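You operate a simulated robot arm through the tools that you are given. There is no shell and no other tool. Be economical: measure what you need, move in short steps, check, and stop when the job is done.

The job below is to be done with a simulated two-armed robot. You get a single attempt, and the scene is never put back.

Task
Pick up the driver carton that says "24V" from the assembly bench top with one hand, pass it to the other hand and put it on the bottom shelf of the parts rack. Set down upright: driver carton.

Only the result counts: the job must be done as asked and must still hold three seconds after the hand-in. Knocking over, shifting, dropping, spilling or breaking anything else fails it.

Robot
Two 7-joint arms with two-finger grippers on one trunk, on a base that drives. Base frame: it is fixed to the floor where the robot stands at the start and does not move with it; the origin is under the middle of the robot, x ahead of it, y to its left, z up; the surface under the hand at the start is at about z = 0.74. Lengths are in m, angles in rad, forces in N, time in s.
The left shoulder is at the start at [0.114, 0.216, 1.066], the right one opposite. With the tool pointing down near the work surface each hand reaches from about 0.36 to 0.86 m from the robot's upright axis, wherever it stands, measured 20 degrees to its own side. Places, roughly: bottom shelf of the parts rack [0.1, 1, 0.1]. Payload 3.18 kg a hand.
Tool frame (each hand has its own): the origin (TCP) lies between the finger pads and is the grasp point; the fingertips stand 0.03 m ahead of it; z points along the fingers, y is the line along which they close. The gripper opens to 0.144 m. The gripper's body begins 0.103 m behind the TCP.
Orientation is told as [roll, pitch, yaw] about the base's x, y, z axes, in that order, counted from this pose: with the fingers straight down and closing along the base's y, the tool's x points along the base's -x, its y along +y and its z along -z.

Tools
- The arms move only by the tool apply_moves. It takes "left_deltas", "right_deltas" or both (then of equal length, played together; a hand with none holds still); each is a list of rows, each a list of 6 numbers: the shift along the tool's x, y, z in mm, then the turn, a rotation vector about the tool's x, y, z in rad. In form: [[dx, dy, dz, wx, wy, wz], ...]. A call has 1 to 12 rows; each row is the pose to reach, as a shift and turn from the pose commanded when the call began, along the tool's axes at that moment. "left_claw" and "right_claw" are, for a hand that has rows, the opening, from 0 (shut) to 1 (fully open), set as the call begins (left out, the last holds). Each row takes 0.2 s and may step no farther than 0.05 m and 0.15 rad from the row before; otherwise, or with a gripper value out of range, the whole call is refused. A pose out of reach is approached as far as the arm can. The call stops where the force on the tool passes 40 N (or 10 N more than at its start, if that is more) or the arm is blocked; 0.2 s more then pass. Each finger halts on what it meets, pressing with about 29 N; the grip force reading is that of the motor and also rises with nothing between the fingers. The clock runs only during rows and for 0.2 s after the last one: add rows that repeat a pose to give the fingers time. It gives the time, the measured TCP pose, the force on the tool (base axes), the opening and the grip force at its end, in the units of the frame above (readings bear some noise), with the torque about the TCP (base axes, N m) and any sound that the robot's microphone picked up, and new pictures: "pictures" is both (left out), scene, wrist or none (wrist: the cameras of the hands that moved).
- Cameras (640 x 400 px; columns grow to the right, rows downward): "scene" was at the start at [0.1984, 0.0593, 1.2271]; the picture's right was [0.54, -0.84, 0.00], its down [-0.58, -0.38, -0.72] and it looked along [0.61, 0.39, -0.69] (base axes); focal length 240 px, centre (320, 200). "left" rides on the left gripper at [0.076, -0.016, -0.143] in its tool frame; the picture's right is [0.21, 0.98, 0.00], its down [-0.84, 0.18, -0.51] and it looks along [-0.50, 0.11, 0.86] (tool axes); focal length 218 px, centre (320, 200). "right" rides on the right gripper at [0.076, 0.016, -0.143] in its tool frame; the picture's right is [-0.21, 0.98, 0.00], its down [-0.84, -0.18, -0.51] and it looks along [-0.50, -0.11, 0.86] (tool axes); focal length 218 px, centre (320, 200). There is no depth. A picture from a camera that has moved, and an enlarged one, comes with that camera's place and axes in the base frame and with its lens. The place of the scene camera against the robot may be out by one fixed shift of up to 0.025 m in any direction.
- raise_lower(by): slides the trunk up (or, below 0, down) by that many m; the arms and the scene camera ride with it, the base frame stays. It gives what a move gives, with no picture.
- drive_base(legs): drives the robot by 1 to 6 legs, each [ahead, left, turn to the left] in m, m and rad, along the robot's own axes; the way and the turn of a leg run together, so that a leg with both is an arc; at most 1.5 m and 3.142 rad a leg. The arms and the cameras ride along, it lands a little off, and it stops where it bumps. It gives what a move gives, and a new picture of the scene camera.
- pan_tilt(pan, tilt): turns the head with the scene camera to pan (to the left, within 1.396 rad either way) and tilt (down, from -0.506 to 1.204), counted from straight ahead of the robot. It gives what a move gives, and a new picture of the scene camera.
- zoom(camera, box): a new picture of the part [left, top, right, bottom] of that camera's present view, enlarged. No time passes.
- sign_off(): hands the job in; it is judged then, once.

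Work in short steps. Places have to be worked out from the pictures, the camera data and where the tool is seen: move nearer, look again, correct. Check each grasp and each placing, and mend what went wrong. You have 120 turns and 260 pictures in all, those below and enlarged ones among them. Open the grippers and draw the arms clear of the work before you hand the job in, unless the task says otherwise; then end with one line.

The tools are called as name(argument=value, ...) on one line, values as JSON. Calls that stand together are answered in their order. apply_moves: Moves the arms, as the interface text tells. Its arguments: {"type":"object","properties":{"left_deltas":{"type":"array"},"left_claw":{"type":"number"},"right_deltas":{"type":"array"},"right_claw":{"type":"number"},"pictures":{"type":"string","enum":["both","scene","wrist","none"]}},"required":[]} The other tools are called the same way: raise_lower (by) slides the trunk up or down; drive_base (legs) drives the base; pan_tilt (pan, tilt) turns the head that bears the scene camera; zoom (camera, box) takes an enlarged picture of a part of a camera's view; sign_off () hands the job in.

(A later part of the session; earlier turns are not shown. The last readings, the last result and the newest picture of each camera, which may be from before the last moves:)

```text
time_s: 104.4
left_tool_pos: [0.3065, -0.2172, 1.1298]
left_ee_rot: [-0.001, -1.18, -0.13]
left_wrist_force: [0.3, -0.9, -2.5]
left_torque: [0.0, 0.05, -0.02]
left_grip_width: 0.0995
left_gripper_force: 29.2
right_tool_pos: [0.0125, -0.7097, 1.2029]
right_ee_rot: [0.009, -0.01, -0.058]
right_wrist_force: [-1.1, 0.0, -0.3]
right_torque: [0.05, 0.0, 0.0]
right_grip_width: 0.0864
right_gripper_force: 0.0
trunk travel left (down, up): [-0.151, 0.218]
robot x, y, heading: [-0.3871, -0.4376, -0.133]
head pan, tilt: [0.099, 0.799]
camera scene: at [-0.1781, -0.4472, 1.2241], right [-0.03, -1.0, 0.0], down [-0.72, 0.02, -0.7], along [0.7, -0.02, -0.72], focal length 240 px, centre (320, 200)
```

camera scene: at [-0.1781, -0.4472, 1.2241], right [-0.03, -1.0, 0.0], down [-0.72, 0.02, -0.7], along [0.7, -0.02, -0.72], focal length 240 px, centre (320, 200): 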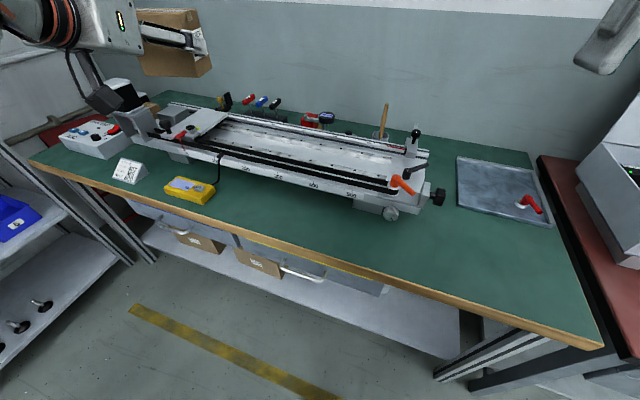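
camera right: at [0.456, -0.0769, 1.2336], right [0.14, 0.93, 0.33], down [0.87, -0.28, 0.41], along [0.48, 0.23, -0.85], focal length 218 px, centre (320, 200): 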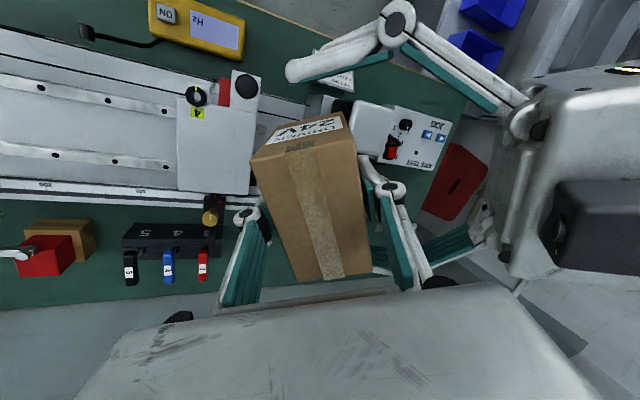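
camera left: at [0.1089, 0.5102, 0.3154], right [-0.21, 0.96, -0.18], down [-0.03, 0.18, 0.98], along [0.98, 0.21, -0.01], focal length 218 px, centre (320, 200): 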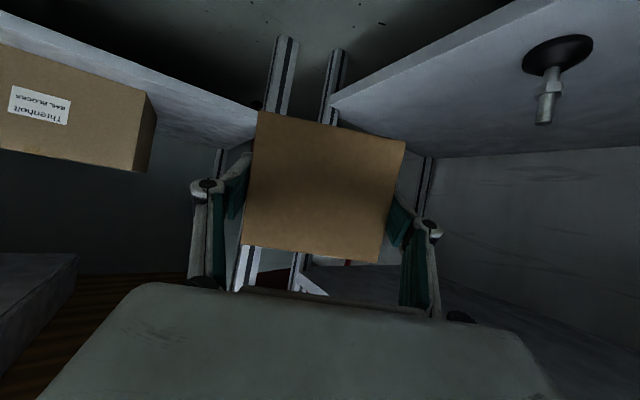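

There's a wide free strip on the bench in front of the rail, and the wrist-camera data suggest true positions sit about 0.02 m further than the scene camera shows. I'll lower the carton over that strip to just above the surface.

apply_moves(left_deltas=[[10, -25, 4, 0, 0, 0], [45, -50, 17, 0, 0, 0], [88, -70, 33, 0, 0, 0], [132, -82, 49, 0, 0, 0], [176, -82, 65, 0, 0, 0], [220, -82, 81, 0, 0, 0], [264, -82, 97, 0, 0, 0], [305, -82, 112, 0, 0, 0], [305, -82, 112, 0, 0, 0]], pictures="both")

zoom(camera="scene", box=[100, 100, 340, 290])

```text
time_s: 106.4
left_tool_pos: [0.2837, -0.2953, 0.8055]
left_ee_rot: [-0.004, -1.181, -0.13]
left_wrist_force: [0.3, 0.6, -3.4]
left_torque: [0.03, 0.05, -0.03]
left_grip_width: 0.0996
left_gripper_force: 29.2
right_tool_pos: [0.0109, -0.7102, 1.2041]
right_ee_rot: [0.007, -0.011, -0.059]
right_wrist_force: [0.5, 0.2, 0.9]
right_torque: [-0.02, -0.03, 0.0]
right_grip_width: 0.0864
right_gripper_force: 0.0
trunk travel left (down, up): [-0.151, 0.218]
robot x, y, heading: [-0.387, -0.4435, -0.129]
head pan, tilt: [0.099, 0.799]
camera scene: at [-0.1788, -0.4468, 1.2246], right [-0.03, -1.0, 0.0], down [-0.72, 0.02, -0.7], along [0.7, -0.02, -0.72], focal length 240 px, centre (320, 200)
camera left: at [0.1209, -0.2889, 0.7887], right [0.05, 0.98, -0.19], down [-0.13, 0.2, 0.97], along [0.99, -0.02, 0.13], focal length 218 px, centre (320, 200)
```

scene: 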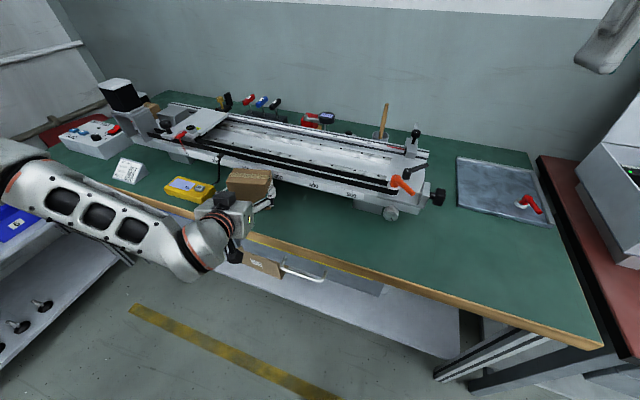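
left: 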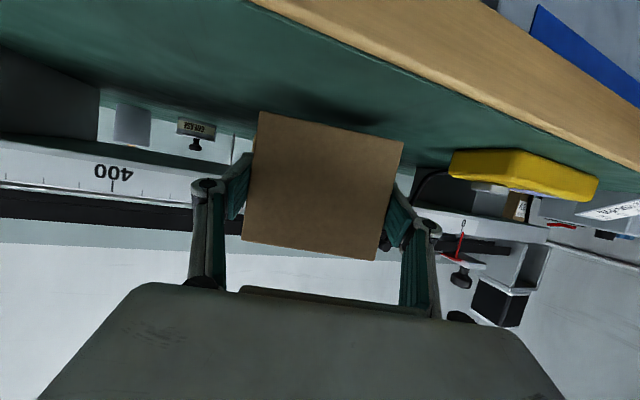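

```text
2.11 times, centred on (220, 195) of scene
camera zoom: at [-0.1788, -0.4468, 1.2246], right [-0.03, -1.0, 0.0], down [-0.72, 0.02, -0.7], along [0.7, -0.02, -0.72], focal length 506 px, centre (530, 210)
```

zoom: 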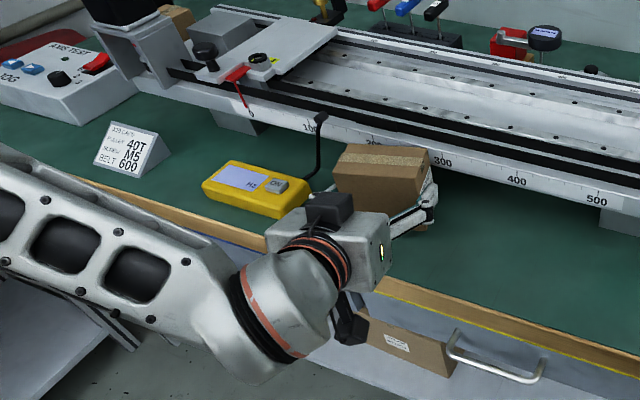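

The carton is upright above the bench with free space round it. I'll lower gently until it touches.

apply_moves(left_deltas=[[14, 0, 6, 0, 0, 0], [22, 0, 9, 0, 0, 0], [26, 0, 11, 0, 0, 0], [30, 0, 12, 0, 0, 0], [30, 0, 12, 0, 0, 0]], pictures="scene")

zoom(camera="scene", box=[170, 130, 330, 255])

```text
time_s: 107.6
left_tool_pos: [0.2836, -0.297, 0.7774]
left_ee_rot: [0.003, -1.192, -0.135]
left_wrist_force: [6.6, 1.5, 26.2]
left_torque: [-0.03, -0.59, 0.08]
left_grip_width: 0.0997
left_gripper_force: 29.0
right_tool_pos: [0.0099, -0.7103, 1.2057]
right_ee_rot: [0.011, -0.013, -0.06]
right_wrist_force: [0.1, -0.7, 0.0]
right_torque: [0.02, 0.0, 0.03]
right_grip_width: 0.0866
right_gripper_force: 0.0
trunk travel left (down, up): [-0.151, 0.218]
robot x, y, heading: [-0.3874, -0.4417, -0.134]
head pan, tilt: [0.099, 0.799]
camera scene: at [-0.18, -0.4472, 1.2249], right [-0.03, -1.0, 0.0], down [-0.72, 0.02, -0.7], along [0.7, -0.02, -0.72], focal length 240 px, centre (320, 200)
```

scene: 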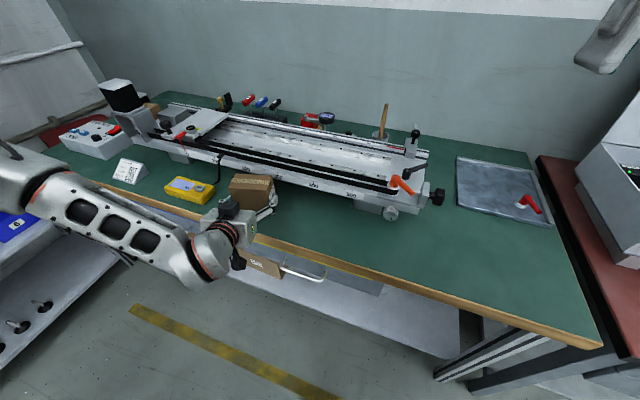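

```text
3.20 times, centred on (250, 192) of scene
camera zoom: at [-0.18, -0.4472, 1.2249], right [-0.03, -1.0, 0.0], down [-0.72, 0.02, -0.7], along [0.7, -0.02, -0.72], focal length 769 px, centre (544, 224)
```

zoom: 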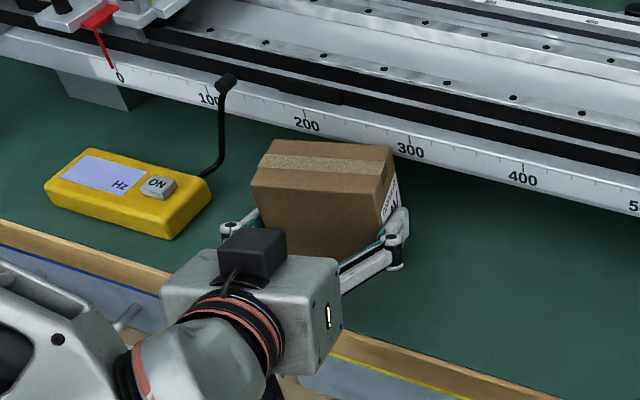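

The carton rests on the bench with 26 N contact at z 0.777. I'll ease the pressure, then open just slightly.

apply_moves(left_deltas=[[-5, 0, -2, 0, 0, 0], [-5, 0, -2, 0, 0, 0]], pictures="none")

apply_moves(left_deltas=[[0, 0, 0, 0, 0, 0], [0, 0, 0, 0, 0, 0]], left_claw=0.81, pictures="both")

```text
time_s: 108.2
left_tool_pos: [0.2816, -0.2958, 0.7774]
left_ee_rot: [0.001, -1.177, -0.13]
left_wrist_force: [5.2, -1.7, 11.8]
left_torque: [0.19, -0.89, -0.21]
left_grip_width: 0.0993
left_gripper_force: 29.4
right_tool_pos: [0.0118, -0.7096, 1.205]
right_ee_rot: [0.008, -0.009, -0.061]
right_wrist_force: [-0.2, 0.5, -0.3]
right_torque: [-0.01, -0.02, -0.01]
right_grip_width: 0.0863
right_gripper_force: 0.2
trunk travel left (down, up): [-0.151, 0.218]
robot x, y, heading: [-0.387, -0.4395, -0.134]
head pan, tilt: [0.099, 0.799]
```

```text
time_s: 108.8
left_tool_pos: [0.2814, -0.2952, 0.7782]
left_ee_rot: [-0.003, -1.178, -0.128]
left_wrist_force: [-0.4, 0.8, -0.1]
left_torque: [-0.01, -0.05, 0.0]
left_grip_width: 0.1163
left_gripper_force: 0.1
right_tool_pos: [0.0116, -0.7086, 1.2039]
right_ee_rot: [0.007, -0.007, -0.059]
right_wrist_force: [-0.5, 0.4, -0.5]
right_torque: [0.0, 0.01, 0.0]
right_grip_width: 0.0865
right_gripper_force: 0.1
trunk travel left (down, up): [-0.151, 0.218]
robot x, y, heading: [-0.3862, -0.4368, -0.131]
head pan, tilt: [0.099, 0.799]
camera scene: at [-0.178, -0.4467, 1.2242], right [-0.03, -1.0, 0.0], down [-0.72, 0.02, -0.7], along [0.7, -0.02, -0.72], focal length 240 px, centre (320, 200)
camera left: at [0.1186, -0.2889, 0.7614], right [0.05, 0.98, -0.19], down [-0.12, 0.2, 0.97], along [0.99, -0.02, 0.13], focal length 218 px, centre (320, 200)
```

scene: 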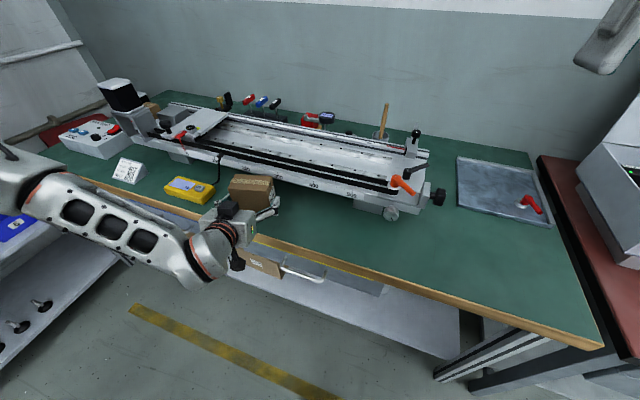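
left: 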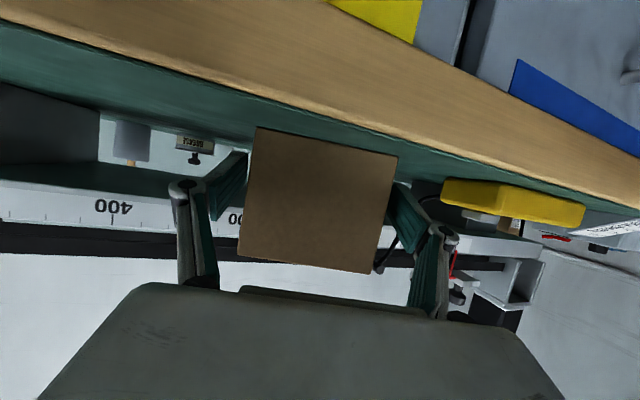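

The carton stands free and upright on the bench, centred at (0.292, −0.297). I'll pivot the open hand up around it to a −66° pitch, with the fingertips over its top part.

apply_moves(left_deltas=[[-17, 0, -5, 0, 0.12, 0], [-34, 0, -10, 0, 0.25, 0], [-52, 0, -16, 0, 0.38, 0], [-52, 0, -16, 0, 0.51, 0], [-52, 0, -16, 0, 0.64, 0], [-52, 0, -16, 0, 0.761, 0], [-52, 0, -16, 0, 0.761, 0]], pictures="both")

zoom(camera="scene", box=[170, 110, 330, 235])

```text
time_s: 110.4
left_tool_pos: [0.286, -0.2967, 0.8337]
left_ee_rot: [-0.003, -0.419, -0.13]
left_wrist_force: [0.2, -0.4, -0.9]
left_torque: [0.03, -0.01, 0.0]
left_grip_width: 0.1166
left_gripper_force: 0.1
right_tool_pos: [0.0104, -0.7104, 1.2044]
right_ee_rot: [0.008, -0.011, -0.06]
right_wrist_force: [0.0, 1.2, -0.4]
right_torque: [0.0, 0.02, 0.01]
right_grip_width: 0.0863
right_gripper_force: 0.1
trunk travel left (down, up): [-0.151, 0.218]
robot x, y, heading: [-0.3837, -0.4396, -0.129]
head pan, tilt: [0.099, 0.799]
camera scene: at [-0.1784, -0.4469, 1.2243], right [-0.03, -1.0, 0.0], down [-0.72, 0.02, -0.7], along [0.7, -0.02, -0.72], focal length 240 px, centre (320, 200)
camera left: at [0.1565, -0.2947, 0.9328], right [-0.06, 0.99, -0.09], down [0.58, 0.11, 0.81], along [0.81, 0.0, -0.58], focal length 218 px, centre (320, 200)
```

scene: 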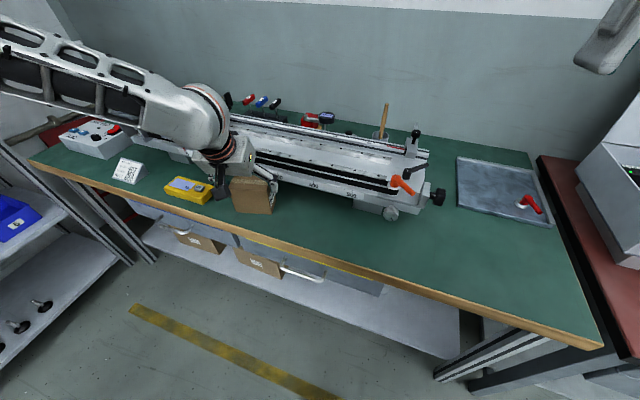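
left: 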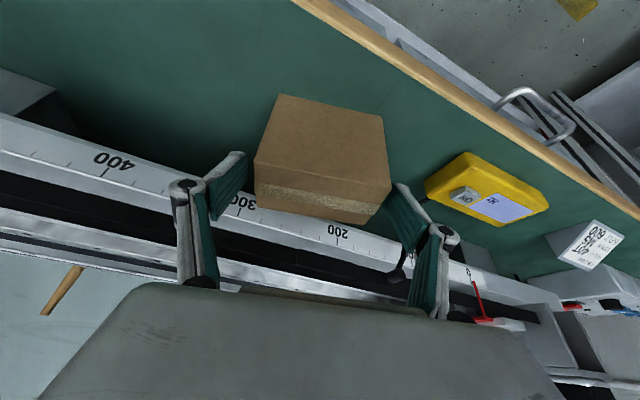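

```text
3.20 times, centred on (250, 172) of scene
camera zoom: at [-0.1784, -0.4469, 1.2243], right [-0.03, -1.0, 0.0], down [-0.72, 0.02, -0.7], along [0.7, -0.02, -0.72], focal length 769 px, centre (544, 288)
```

zoom: 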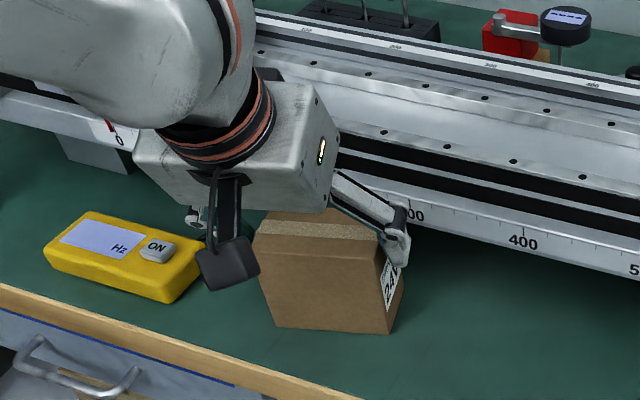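

The fingertips straddle the carton's upper part at −66°. I'll close.

apply_moves(left_deltas=[[0, 0, 0, 0, 0, 0], [0, 0, 0, 0, 0, 0], [0, 0, 0, 0, 0, 0]], left_claw=0, pictures="wrist")

apply_moves(left_deltas=[[-4, 0, -10, 0, 0, 0], [-12, 0, -28, 0, 0, 0], [-24, 0, -55, 0, 0, 0], [-24, 0, -55, 0, 0, 0]], pictures="both")

zoom(camera="scene", box=[170, 110, 330, 235])

```text
time_s: 111.2
left_tool_pos: [0.2868, -0.298, 0.8327]
left_ee_rot: [-0.002, -0.42, -0.133]
left_wrist_force: [-0.2, -0.6, 2.1]
left_torque: [0.26, -0.06, -0.02]
left_grip_width: 0.0996
left_gripper_force: 29.0
right_tool_pos: [0.0109, -0.71, 1.2053]
right_ee_rot: [0.006, -0.009, -0.058]
right_wrist_force: [-1.0, -0.7, -0.3]
right_torque: [0.03, 0.0, 0.02]
right_grip_width: 0.0865
right_gripper_force: 0.0
trunk travel left (down, up): [-0.151, 0.218]
robot x, y, heading: [-0.3879, -0.4384, -0.131]
head pan, tilt: [0.099, 0.799]
camera left: at [0.1563, -0.2946, 0.9327], right [-0.06, 0.99, -0.09], down [0.58, 0.11, 0.81], along [0.81, 0.0, -0.58], focal length 218 px, centre (320, 200)
```

left: 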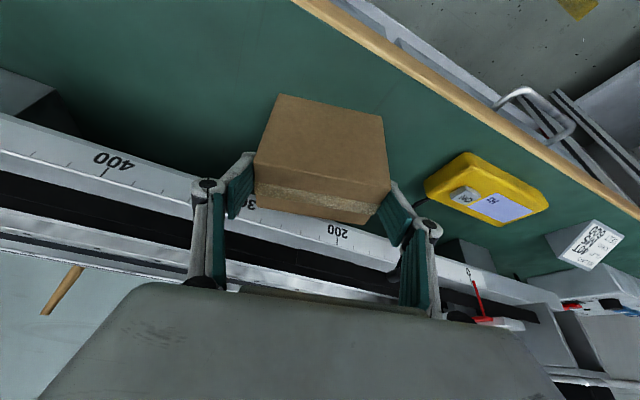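

```text
time_s: 112.2
left_tool_pos: [0.2891, -0.297, 0.8931]
left_ee_rot: [-0.002, -0.418, -0.13]
left_wrist_force: [-0.5, -1.1, -3.1]
left_torque: [-0.04, 0.05, -0.01]
left_grip_width: 0.0994
left_gripper_force: 29.3
right_tool_pos: [0.0125, -0.7086, 1.2038]
right_ee_rot: [0.007, -0.01, -0.058]
right_wrist_force: [0.8, 0.4, 0.2]
right_torque: [-0.01, 0.01, 0.0]
right_grip_width: 0.0861
right_gripper_force: 0.1
trunk travel left (down, up): [-0.151, 0.218]
robot x, y, heading: [-0.3826, -0.4406, -0.13]
head pan, tilt: [0.099, 0.799]
camera scene: at [-0.1773, -0.4467, 1.2239], right [-0.03, -1.0, 0.0], down [-0.72, 0.02, -0.7], along [0.7, -0.02, -0.72], focal length 240 px, centre (320, 200)
camera left: at [0.1582, -0.2939, 0.9926], right [-0.06, 0.99, -0.09], down [0.58, 0.11, 0.81], along [0.81, 0.0, -0.59], focal length 218 px, centre (320, 200)
```

scene: 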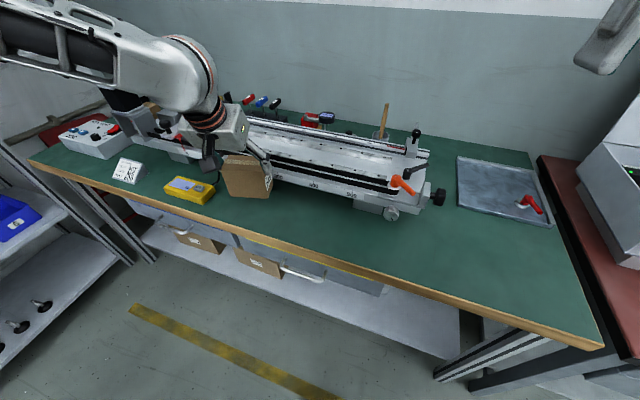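
left: 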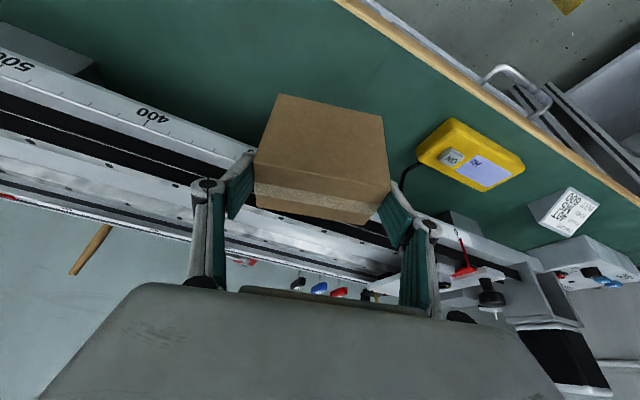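

```text
3.20 times, centred on (250, 172) of scene
camera zoom: at [-0.1773, -0.4467, 1.2239], right [-0.03, -1.0, 0.0], down [-0.72, 0.02, -0.7], along [0.7, -0.02, -0.72], focal length 769 px, centre (544, 288)
```

zoom: 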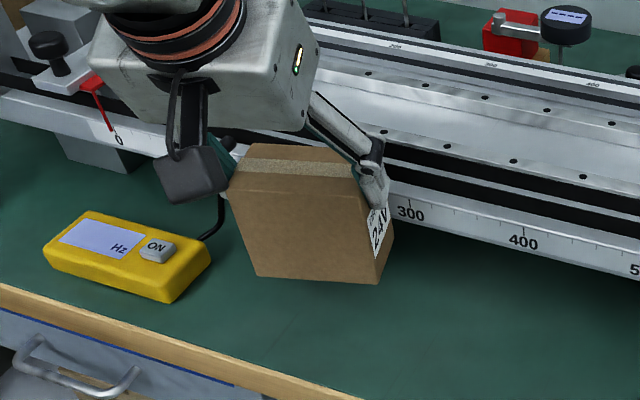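

The steep re-grasp holds and the carton moved rigidly with the hand. I'll raise it and turn the hand to the robot's left while drawing it in.

apply_moves(left_deltas=[[-18, 0, -41, 0, 0, 0], [-36, 0, -82, 0, 0, 0], [-20, 35, -100, -0.058, 0, -0.13], [0, 70, -115, -0.116, 0, -0.261], [18, 105, -125, -0.174, 0, -0.391], [33, 140, -135, -0.232, 0, -0.522], [45, 175, -145, -0.29, 0, -0.652], [49, 205, -153, -0.348, 0, -0.783], [49, 220, -153, -0.407, 0, -0.9135], [49, 220, -153, -0.407, 0, -0.9135]], pictures="scene")

```text
time_s: 114.4
left_tool_pos: [0.2077, -0.0631, 1.0132]
left_ee_rot: [-0.002, -0.421, 0.871]
left_wrist_force: [0.0, -0.4, -2.9]
left_torque: [-0.03, 0.03, -0.03]
left_grip_width: 0.0997
left_gripper_force: 28.8
right_tool_pos: [0.0112, -0.7095, 1.2042]
right_ee_rot: [0.009, -0.012, -0.06]
right_wrist_force: [-1.0, 0.1, -0.3]
right_torque: [0.0, 0.01, 0.01]
right_grip_width: 0.0867
right_gripper_force: 0.0
trunk travel left (down, up): [-0.151, 0.218]
robot x, y, heading: [-0.3877, -0.44, -0.135]
head pan, tilt: [0.099, 0.799]
camera scene: at [-0.1783, -0.4466, 1.2244], right [-0.03, -1.0, 0.0], down [-0.72, 0.02, -0.7], along [0.7, -0.02, -0.72], focal length 240 px, centre (320, 200)
```

scene: 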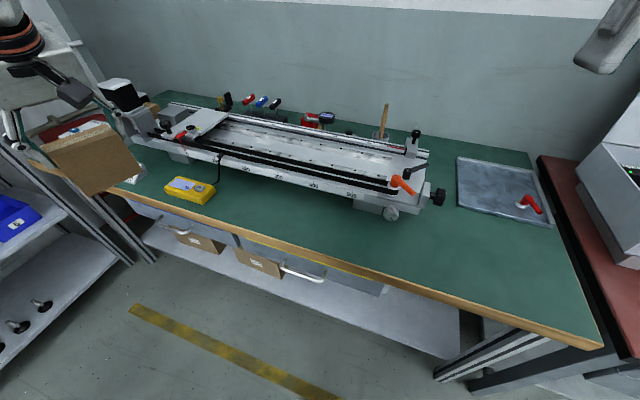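

It follows well. I'll turn left 0.23 and drive to the staging spot in the aisle.

drive_base(legs=[[0, 0, 0.23], [0.165, 0.187, 0]])

raise_lower(by=-0.15)

pan_tilt(pan=0.85, tilt=0.75)

```text
time_s: 117.5
left_tool_pos: [0.2487, 0.264, 1.0113]
left_ee_rot: [-0.001, -0.42, 1.103]
left_wrist_force: [-0.4, 0.0, -3.0]
left_torque: [-0.01, 0.03, 0.03]
left_grip_width: 0.0994
left_gripper_force: 28.6
right_tool_pos: [0.2067, -0.4103, 1.2041]
right_ee_rot: [0.006, -0.008, 0.173]
right_wrist_force: [0.2, -0.5, 0.4]
right_torque: [-0.02, 0.01, -0.02]
right_grip_width: 0.0864
right_gripper_force: 0.0
trunk travel left (down, up): [-0.151, 0.218]
robot x, y, heading: [-0.2432, -0.2419, 0.1]
head pan, tilt: [0.099, 0.799]
camera scene: at [-0.0357, -0.1944, 1.2243], right [0.2, -0.98, 0.0], down [-0.7, -0.14, -0.7], along [0.68, 0.14, -0.72], focal length 240 px, centre (320, 200)
```

scene: 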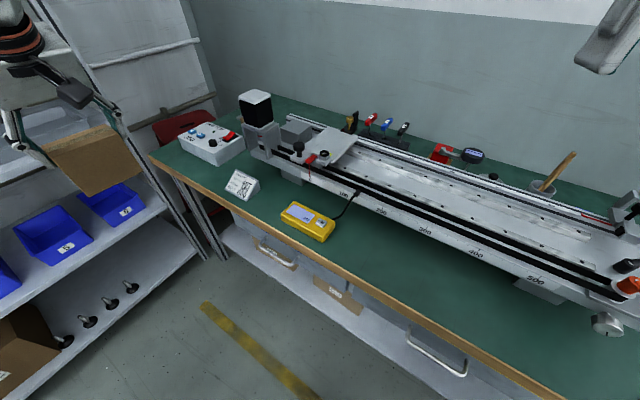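

```text
time_s: 119.3
left_tool_pos: [0.2485, 0.2635, 0.8636]
left_ee_rot: [-0.005, -0.416, 1.106]
left_wrist_force: [0.3, -0.4, -3.6]
left_torque: [-0.02, 0.0, 0.01]
left_grip_width: 0.0994
left_gripper_force: 28.9
right_tool_pos: [0.272, -0.4031, 0.9749]
right_ee_rot: [0.028, 0.261, 0.177]
right_wrist_force: [-0.8, -0.9, -0.2]
right_torque: [-0.03, -0.04, 0.0]
right_grip_width: 0.0864
right_gripper_force: 0.0
trunk travel left (down, up): [-0.001, 0.368]
robot x, y, heading: [-0.2394, -0.2412, 0.098]
head pan, tilt: [0.099, 0.799]
```

```text
time_s: 120.4
left_tool_pos: [0.2491, 0.2631, 0.8632]
left_ee_rot: [0.0, -0.418, 1.103]
left_wrist_force: [-0.1, 0.6, -2.7]
left_torque: [-0.06, 0.05, 0.0]
left_grip_width: 0.0996
left_gripper_force: 28.9
right_tool_pos: [0.2745, -0.4032, 0.9742]
right_ee_rot: [0.028, 0.262, 0.175]
right_wrist_force: [0.1, 0.1, -0.2]
right_torque: [0.0, -0.02, -0.01]
right_grip_width: 0.0863
right_gripper_force: 0.1
trunk travel left (down, up): [-0.001, 0.368]
robot x, y, heading: [-0.2415, -0.2408, 0.1]
head pan, tilt: [0.85, 0.75]
camera scene: at [0.0794, -0.1284, 1.0373], right [0.81, -0.58, 0.0], down [-0.4, -0.56, -0.73], along [0.42, 0.6, -0.68], focal length 240 px, centre (320, 200)
```

scene: 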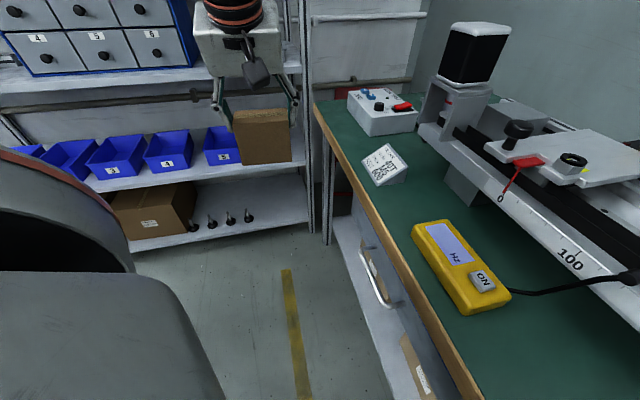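

The carton hangs over the aisle at u ≈ 0.135, clear of the bench and rack. I'll lower it straight down in two stages.

apply_moves(left_deltas=[[19, 0, 43, 0, 0, 0], [38, 0, 86, 0, 0, 0], [57, 0, 129, 0, 0, 0], [77, 0, 172, 0, 0, 0], [96, 0, 215, 0, 0, 0], [115, 0, 258, 0, 0, 0], [134, 0, 301, 0, 0, 0], [153, 0, 345, 0, 0, 0], [172, 0, 388, 0, 0, 0], [191, 0, 431, 0, 0, 0], [191, 0, 431, 0, 0, 0]], pictures="none")

apply_moves(left_deltas=[[19, 0, 43, 0, 0, 0], [38, 0, 86, 0, 0, 0], [57, 0, 129, 0, 0, 0], [73, 0, 165, 0, 0, 0], [73, 0, 165, 0, 0, 0]], pictures="scene")

```text
time_s: 122.8
left_tool_pos: [0.248, 0.2636, 0.3904]
left_ee_rot: [-0.002, -0.42, 1.104]
left_wrist_force: [-0.5, 0.5, -2.8]
left_torque: [-0.02, 0.02, 0.0]
left_grip_width: 0.0995
left_gripper_force: 29.0
right_tool_pos: [0.2734, -0.4032, 0.976]
right_ee_rot: [0.029, 0.26, 0.177]
right_wrist_force: [-0.6, -0.6, -0.5]
right_torque: [0.0, -0.03, -0.03]
right_grip_width: 0.0864
right_gripper_force: 0.1
trunk travel left (down, up): [-0.001, 0.368]
robot x, y, heading: [-0.2454, -0.2388, 0.104]
head pan, tilt: [0.85, 0.75]
```

```text
time_s: 124.0
left_tool_pos: [0.2538, 0.2688, 0.2145]
left_ee_rot: [0.002, -0.414, 1.099]
left_wrist_force: [0.7, -0.5, -2.8]
left_torque: [-0.05, 0.02, 0.0]
left_grip_width: 0.0998
left_gripper_force: 29.1
left hand out of reach, approached as far as the arm can: row 4, 5
right_tool_pos: [0.2738, -0.4026, 0.9739]
right_ee_rot: [0.027, 0.261, 0.177]
right_wrist_force: [0.8, -0.8, -0.8]
right_torque: [-0.05, -0.01, -0.03]
right_grip_width: 0.0867
right_gripper_force: 0.0
trunk travel left (down, up): [-0.001, 0.368]
robot x, y, heading: [-0.2398, -0.2369, 0.104]
head pan, tilt: [0.85, 0.75]
camera scene: at [0.0793, -0.1283, 1.0374], right [0.81, -0.58, 0.0], down [-0.4, -0.56, -0.73], along [0.42, 0.6, -0.68], focal length 240 px, centre (320, 200)
```

scene: 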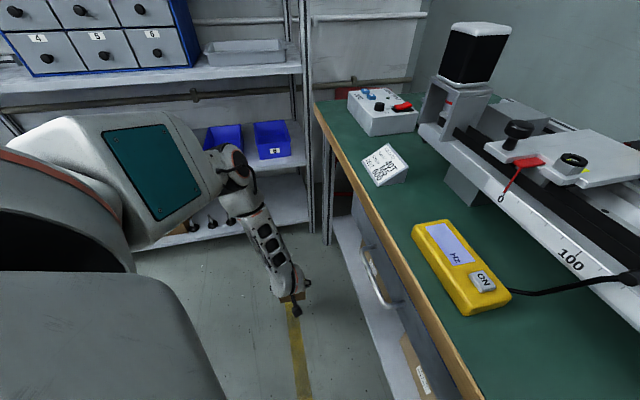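

It's at z 0.2145 with no contact. I'll shift the hand slightly left and back, under the elbow, and try for z ≈ 0.185.

apply_moves(left_deltas=[[-10, 25, 8, 0, 0, 0], [-12, 52, 20, 0, 0, 0], [-12, 52, 38, 0, 0, 0], [-12, 52, 38, 0, 0, 0]], pictures="none")

```text
time_s: 125.0
left_tool_pos: [0.2361, 0.3227, 0.2069]
left_ee_rot: [0.003, -0.414, 1.101]
left_wrist_force: [0.1, -0.2, -3.0]
left_torque: [-0.08, 0.01, 0.01]
left_grip_width: 0.0995
left_gripper_force: 29.2
left hand out of reach, approached as far as the arm can: row 1, 2, 3, 4
right_tool_pos: [0.2738, -0.4022, 0.9747]
right_ee_rot: [0.027, 0.261, 0.177]
right_wrist_force: [-0.8, 1.1, 0.5]
right_torque: [0.05, 0.02, -0.01]
right_grip_width: 0.0866
right_gripper_force: 0.0
trunk travel left (down, up): [-0.001, 0.368]
robot x, y, heading: [-0.2459, -0.2437, 0.104]
head pan, tilt: [0.85, 0.75]
```

z is 0.207, so the carton bottom is at about 0.114. I'll try a little further back to gain the last centimetre.

apply_moves(left_deltas=[[15, 20, 0, 0, 0, 0], [30, 42, 0, 0, 0, 0], [35, 42, 14, 0, 0, 0], [39, 42, 23, 0, 0, 0], [39, 42, 23, 0, 0, 0]], pictures="none")

```text
time_s: 126.2
left_tool_pos: [0.2198, 0.3307, 0.2164]
left_ee_rot: [0.002, -0.415, 1.101]
left_wrist_force: [-0.2, -0.8, -3.0]
left_torque: [-0.04, 0.03, -0.01]
left_grip_width: 0.0996
left_gripper_force: 29.2
left hand out of reach, approached as far as the arm can: row 1, 2, 3, 4, 5
right_tool_pos: [0.2737, -0.4031, 0.9734]
right_ee_rot: [0.028, 0.262, 0.175]
right_wrist_force: [-0.2, -0.6, 0.5]
right_torque: [0.01, 0.05, 0.0]
right_grip_width: 0.0865
right_gripper_force: 0.1
trunk travel left (down, up): [-0.001, 0.368]
robot x, y, heading: [-0.2417, -0.2355, 0.105]
head pan, tilt: [0.85, 0.75]
```

That was the wrong direction. I'll go the other way, toward the robot's front.

apply_moves(left_deltas=[[-10, -45, 0, 0, 0, 0], [-20, -85, 0, 0, 0, 0], [-14, -92, 20, 0, 0, 0], [-8, -92, 42, 0, 0, 0], [-8, -92, 42, 0, 0, 0]], pictures="none")

```text
time_s: 127.4
left_tool_pos: [0.309, 0.3111, 0.1945]
left_ee_rot: [-0.003, -0.419, 1.104]
left_wrist_force: [-0.2, 0.8, -2.8]
left_torque: [-0.01, 0.0, -0.02]
left_grip_width: 0.0995
left_gripper_force: 29.0
left hand out of reach, approached as far as the arm can: row 4, 5
right_tool_pos: [0.2747, -0.4034, 0.9747]
right_ee_rot: [0.029, 0.261, 0.175]
right_wrist_force: [0.1, 0.0, -0.3]
right_torque: [-0.01, -0.01, -0.03]
right_grip_width: 0.0862
right_gripper_force: 0.1
trunk travel left (down, up): [-0.001, 0.368]
robot x, y, heading: [-0.2449, -0.2422, 0.104]
head pan, tilt: [0.85, 0.75]
```

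z is now 0.1945, so the carton bottom is at about 0.102. I'll try slightly more in that direction.

apply_moves(left_deltas=[[-10, -30, 5, 0, 0, 0], [-8, -35, 15, 0, 0, 0], [-4, -35, 28, 0, 0, 0], [-4, -35, 28, 0, 0, 0]], pictures="scene")

```text
time_s: 128.4
left_tool_pos: [0.3365, 0.3148, 0.2006]
left_ee_rot: [-0.003, -0.416, 1.104]
left_wrist_force: [0.2, 0.7, -2.7]
left_torque: [-0.05, 0.04, 0.0]
left_grip_width: 0.0994
left_gripper_force: 29.3
left hand out of reach, approached as far as the arm can: row 1, 2, 3, 4
right_tool_pos: [0.2739, -0.4021, 0.9756]
right_ee_rot: [0.028, 0.262, 0.174]
right_wrist_force: [0.7, 0.8, -0.2]
right_torque: [0.01, 0.0, 0.0]
right_grip_width: 0.0864
right_gripper_force: 0.1
trunk travel left (down, up): [-0.001, 0.368]
robot x, y, heading: [-0.2469, -0.241, 0.098]
head pan, tilt: [0.85, 0.75]
camera scene: at [0.0793, -0.1284, 1.0373], right [0.81, -0.58, 0.0], down [-0.4, -0.56, -0.73], along [0.42, 0.6, -0.68], focal length 240 px, centre (320, 200)
```

scene: 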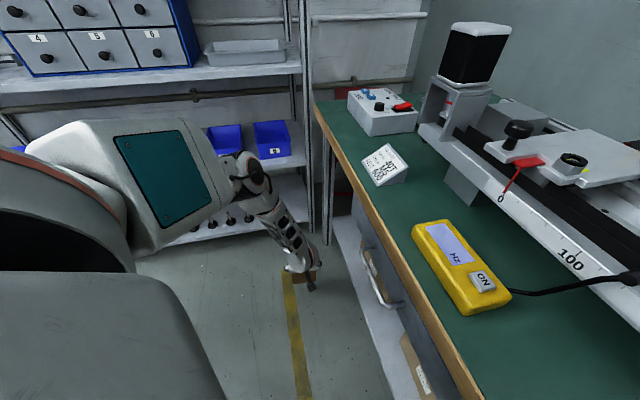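

The lowest pose is about f 0.60, l 0.49. I'll use the left wrist camera to measure the shelf edge precisely.

zoom(camera="left", box=[0, 0, 640, 400])

```text
1.00 times, centred on (320, 200) of left (not enlarged: the box is as wide or as high as the picture)
camera zoom: at [0.292, 0.1954, 0.3012], right [-0.96, 0.27, -0.09], down [0.09, 0.59, 0.81], along [0.27, 0.76, -0.59], focal length 218 px, centre (320, 200)
```

zoom: 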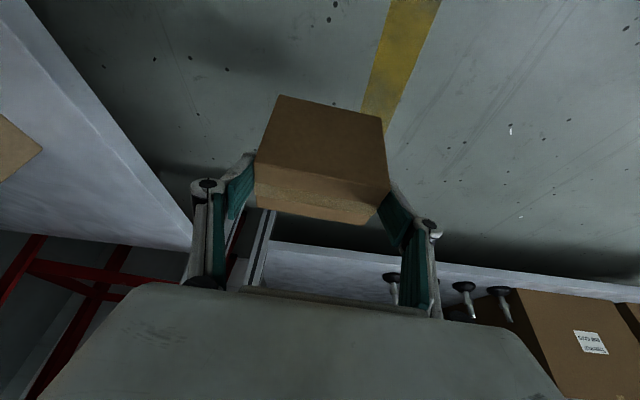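

I'll zoom in on the shelf edge and the post.

zoom(camera="left", box=[220, 210, 480, 330])

```text
2.46 times, centred on (350, 270) of left
camera zoom: at [0.292, 0.1954, 0.3012], right [-0.96, 0.27, -0.09], down [0.09, 0.59, 0.81], along [0.27, 0.76, -0.59], focal length 537 px, centre (246, 28)
```

zoom: 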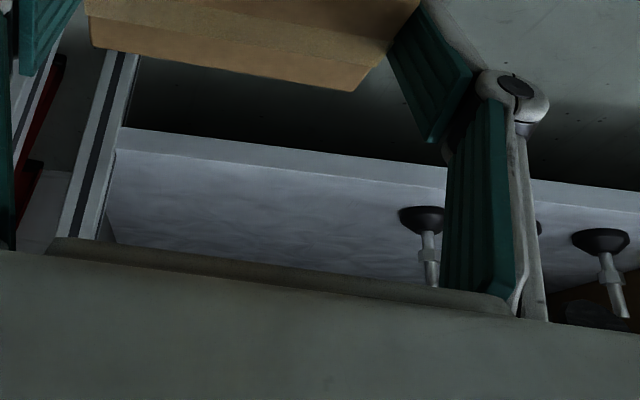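

The shelf edge is at about v 0.79, z 0.10. I'll raise the carton 4 cm for entry, draw the right hand back so it clears the motor, and drive most of the way toward the rack.

apply_moves(left_deltas=[[-1, 8, -20, 0, 0, 0], [-2, 25, -43, 0, 0, 0], [-2, 25, -43, 0, 0, 0], [-2, 25, -43, 0, 0, 0]], right_deltas=[[40, 0, -15, 0, 0, 0], [80, 0, -30, 0, 0, 0], [120, 0, -45, 0, 0, 0], [120, 0, -45, 0, 0, 0]], pictures="none")

drive_base(legs=[[0.108, 0.24, 0]])

zoom(camera="left", box=[160, 100, 520, 325])

```text
time_s: 129.4
left_tool_pos: [0.306, 0.3134, 0.2391]
left_ee_rot: [0.001, -0.418, 1.102]
left_wrist_force: [-0.9, 0.8, -2.6]
left_torque: [-0.04, 0.05, -0.05]
left_grip_width: 0.0998
left_gripper_force: 29.8
right_tool_pos: [0.1611, -0.4098, 1.0244]
right_ee_rot: [0.029, 0.264, 0.176]
right_wrist_force: [-0.1, 0.2, -0.3]
right_torque: [0.02, 0.01, 0.0]
right_grip_width: 0.0864
right_gripper_force: 0.0
right hand out of reach, approached as far as the arm can: row 1, 2, 3, 4
trunk travel left (down, up): [-0.001, 0.368]
robot x, y, heading: [-0.2422, -0.2425, 0.108]
head pan, tilt: [0.85, 0.75]
```

```text
time_s: 132.1
left_tool_pos: [0.3882, 0.5604, 0.2391]
left_ee_rot: [0.0, -0.419, 1.108]
left_wrist_force: [-0.5, -0.5, -2.7]
left_torque: [-0.07, 0.01, -0.01]
left_grip_width: 0.0995
left_gripper_force: 29.6
right_tool_pos: [0.2461, -0.1618, 1.0266]
right_ee_rot: [0.029, 0.263, 0.178]
right_wrist_force: [0.7, -0.4, 0.1]
right_torque: [-0.03, 0.03, -0.02]
right_grip_width: 0.0864
right_gripper_force: 0.0
trunk travel left (down, up): [-0.001, 0.368]
robot x, y, heading: [-0.1596, 0.0068, 0.109]
head pan, tilt: [0.85, 0.75]
camera scene: at [0.1627, 0.1197, 1.0372], right [0.82, -0.58, 0.0], down [-0.39, -0.56, -0.73], along [0.42, 0.6, -0.68], focal length 240 px, centre (320, 200)
```

scene: 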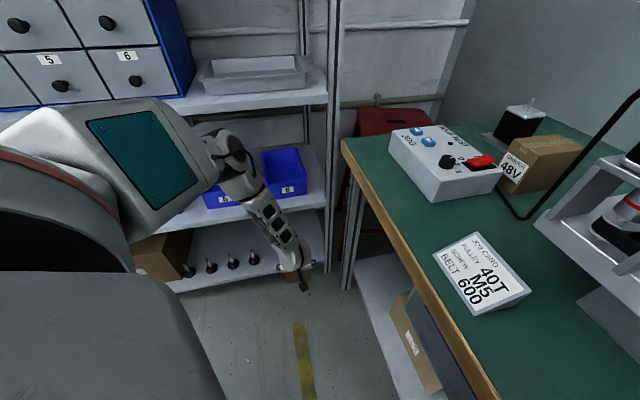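

```text
1.78 times, centred on (340, 212) of left
camera zoom: at [0.3452, 0.4409, 0.3404], right [-0.96, 0.27, -0.09], down [0.09, 0.58, 0.81], along [0.27, 0.77, -0.59], focal length 388 px, centre (284, 178)
```

zoom: 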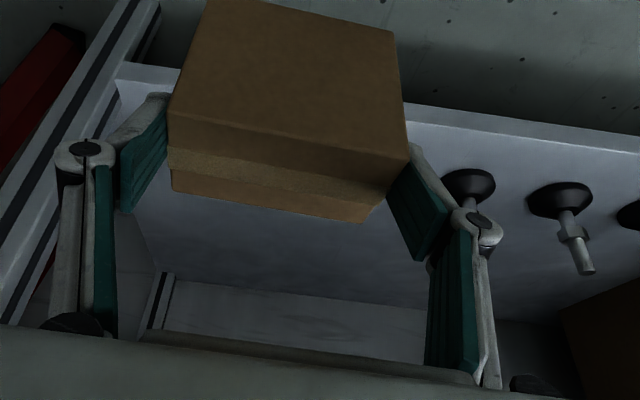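

Consistent estimates now give the shelf top at z ≈ 0.115 and its edge at v ≈ 0.752. The carton is lined up between the feet and the post. Before going in, I'll check the elbow's clearance from the upper shelves.

pan_tilt(pan=1.25, tilt=0.45)

```text
time_s: 132.9
left_tool_pos: [0.3887, 0.5611, 0.2406]
left_ee_rot: [-0.001, -0.419, 1.105]
left_wrist_force: [-0.3, -1.1, -3.3]
left_torque: [-0.06, 0.02, 0.01]
left_grip_width: 0.0995
left_gripper_force: 29.4
right_tool_pos: [0.2445, -0.1626, 1.0263]
right_ee_rot: [0.031, 0.261, 0.178]
right_wrist_force: [-0.2, -0.2, 0.4]
right_torque: [0.0, -0.02, 0.03]
right_grip_width: 0.0864
right_gripper_force: 0.1
trunk travel left (down, up): [-0.001, 0.368]
robot x, y, heading: [-0.1616, 0.0052, 0.105]
head pan, tilt: [1.25, 0.45]
camera scene: at [0.1345, 0.1417, 1.0637], right [0.98, -0.21, 0.0], down [-0.09, -0.43, -0.9], along [0.19, 0.88, -0.44], focal length 240 px, centre (320, 200)
```

scene: 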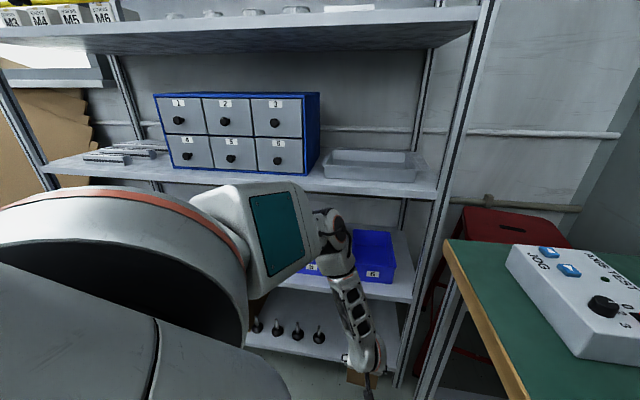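

The elbow is at about v 0.64, near the drawers shelf, so entering by driving alone would bring it too close. I'll enter with the arm as far as it can go first: forward 8 cm toward the shelf and down slightly.

apply_moves(left_deltas=[[-12, 0, 20, 0, 0, 0], [-30, 0, 30, 0, 0, 0], [-48, 0, 40, 0, 0, 0], [-66, 0, 49, 0, 0, 0], [-66, 0, 49, 0, 0, 0]], pictures="scene")

```text
time_s: 134.1
left_tool_pos: [0.4263, 0.6313, 0.2237]
left_ee_rot: [-0.001, -0.416, 1.106]
left_wrist_force: [0.2, -0.3, -3.1]
left_torque: [0.0, 0.02, -0.02]
left_grip_width: 0.0994
left_gripper_force: 28.5
right_tool_pos: [0.2458, -0.1627, 1.0262]
right_ee_rot: [0.029, 0.263, 0.178]
right_wrist_force: [-0.3, -0.3, -0.3]
right_torque: [0.01, -0.01, 0.01]
right_grip_width: 0.0862
right_gripper_force: 0.1
trunk travel left (down, up): [-0.001, 0.368]
robot x, y, heading: [-0.1568, 0.0083, 0.106]
head pan, tilt: [1.25, 0.45]
camera scene: at [0.1345, 0.1418, 1.0637], right [0.98, -0.21, 0.0], down [-0.09, -0.43, -0.9], along [0.19, 0.88, -0.44], focal length 240 px, centre (320, 200)
```

scene: 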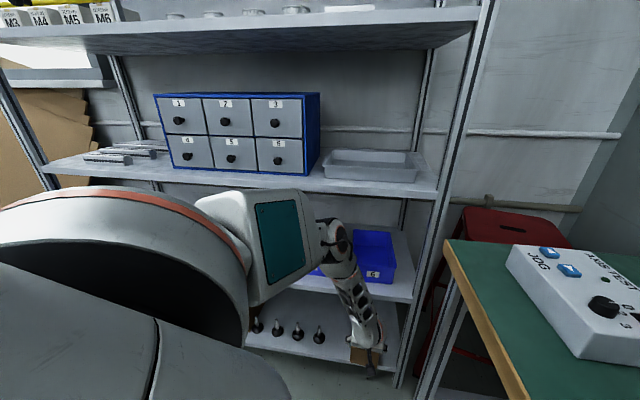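

That worked perfectly, and the elbow hardly moved. I'll continue another 5.5 cm forward the same way.

apply_moves(left_deltas=[[-16, 3, 7, 0, 0, 0], [-33, 6, 15, 0, 0, 0], [-50, 9, 22, 0, 0, 0], [-50, 9, 22, 0, 0, 0]], pictures="both")

zoom(camera="left", box=[160, 60, 520, 285])

zoom(camera="scene", box=[260, 180, 440, 390])

```text
time_s: 135.1
left_tool_pos: [0.4429, 0.6801, 0.2223]
left_ee_rot: [-0.002, -0.415, 1.102]
left_wrist_force: [0.6, 0.7, -3.2]
left_torque: [-0.01, -0.02, 0.0]
left_grip_width: 0.0997
left_gripper_force: 29.3
right_tool_pos: [0.2432, -0.1644, 1.0263]
right_ee_rot: [0.032, 0.261, 0.178]
right_wrist_force: [-0.4, 0.3, 0.4]
right_torque: [0.0, -0.01, 0.02]
right_grip_width: 0.0864
right_gripper_force: 0.0
trunk travel left (down, up): [-0.001, 0.368]
robot x, y, heading: [-0.1613, 0.0088, 0.103]
head pan, tilt: [1.25, 0.45]
camera scene: at [0.1335, 0.1392, 1.0642], right [0.98, -0.21, 0.0], down [-0.09, -0.42, -0.9], along [0.19, 0.88, -0.43], focal length 240 px, centre (320, 200)
camera left: at [0.3994, 0.56, 0.3227], right [-0.96, 0.27, -0.09], down [0.1, 0.59, 0.8], along [0.27, 0.76, -0.59], focal length 218 px, centre (320, 200)
```

scene: 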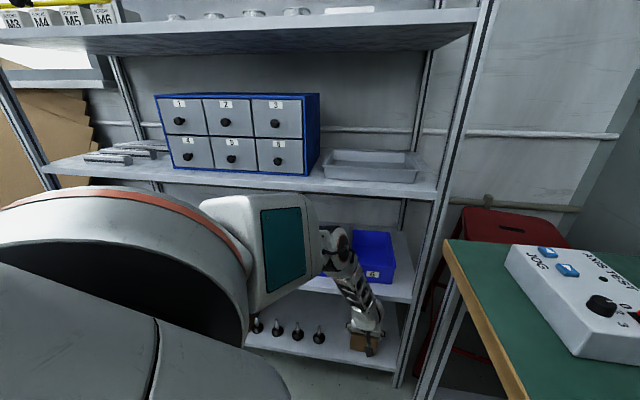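
left: 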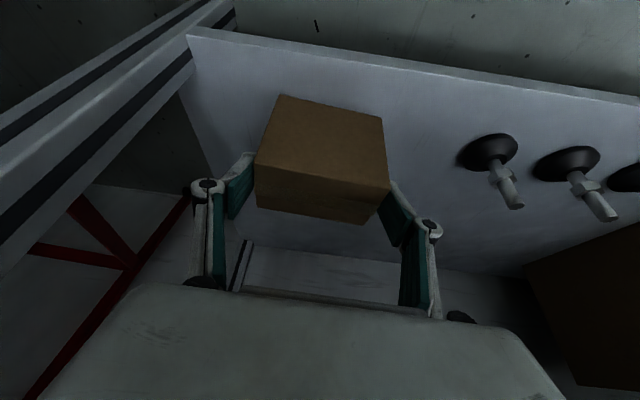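

```text
1.78 times, centred on (340, 172) of left
camera zoom: at [0.3994, 0.56, 0.3227], right [-0.96, 0.27, -0.09], down [0.1, 0.59, 0.8], along [0.27, 0.76, -0.59], focal length 388 px, centre (284, 249)
```

zoom: 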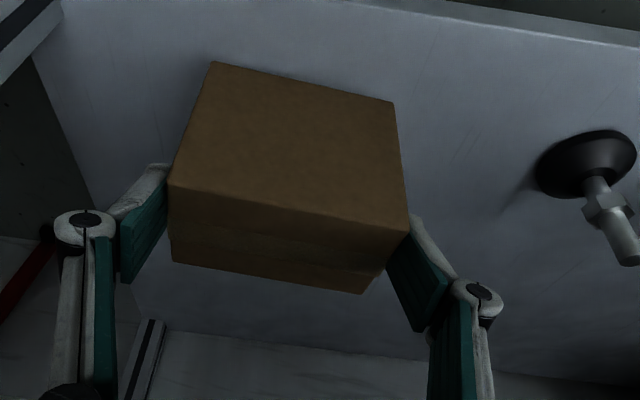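

```text
1.90 times, centred on (350, 285) of scene
camera zoom: at [0.1335, 0.1392, 1.0642], right [0.98, -0.21, 0.0], down [-0.09, -0.42, -0.9], along [0.19, 0.88, -0.43], focal length 458 px, centre (263, 38)
```

zoom: 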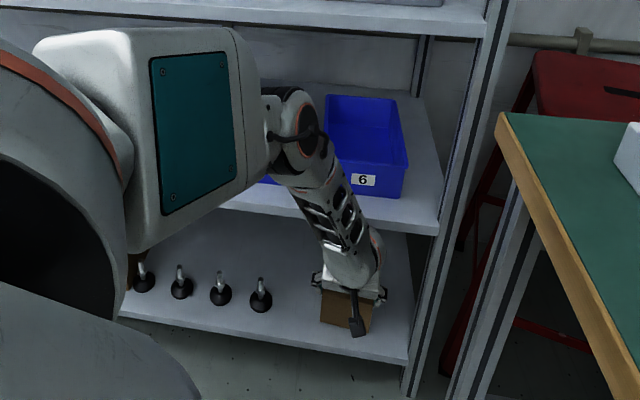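

The carton is above the shelf, about 2 cm inside the edge and clear of feet and post. I'll lower it straight down gently until contact.

apply_moves(left_deltas=[[3, 0, 6, 0, 0, 0], [5, 0, 11, 0, 0, 0], [7, 0, 15, 0, 0, 0], [8, 0, 18, 0, 0, 0], [8, 0, 18, 0, 0, 0]], pictures="wrist")

```text
time_s: 136.3
left_tool_pos: [0.4404, 0.6831, 0.2142]
left_ee_rot: [-0.003, -0.422, 1.106]
left_wrist_force: [4.9, -2.0, 9.0]
left_torque: [-0.14, 0.14, 0.08]
left_grip_width: 0.0995
left_gripper_force: 28.7
left hand out of reach, approached as far as the arm can: row 3, 4, 5
right_tool_pos: [0.2436, -0.1635, 1.0261]
right_ee_rot: [0.03, 0.263, 0.178]
right_wrist_force: [0.3, -0.5, -0.8]
right_torque: [0.05, -0.02, 0.04]
right_grip_width: 0.0863
right_gripper_force: 0.1
trunk travel left (down, up): [-0.001, 0.368]
robot x, y, heading: [-0.1621, 0.0055, 0.108]
head pan, tilt: [1.25, 0.45]
camera left: at [0.3957, 0.5628, 0.313], right [-0.96, 0.27, -0.09], down [0.09, 0.58, 0.81], along [0.27, 0.77, -0.58], focal length 218 px, centre (320, 200)
```

left: 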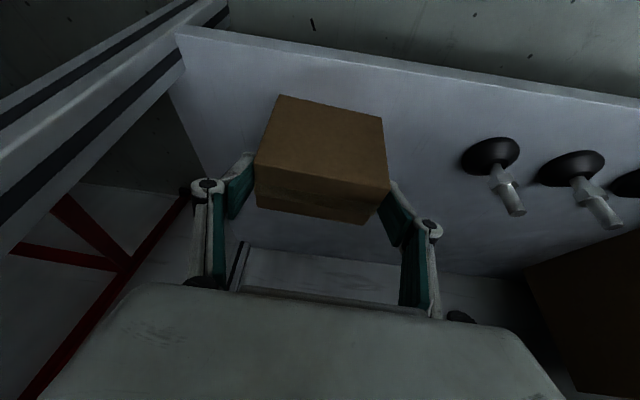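

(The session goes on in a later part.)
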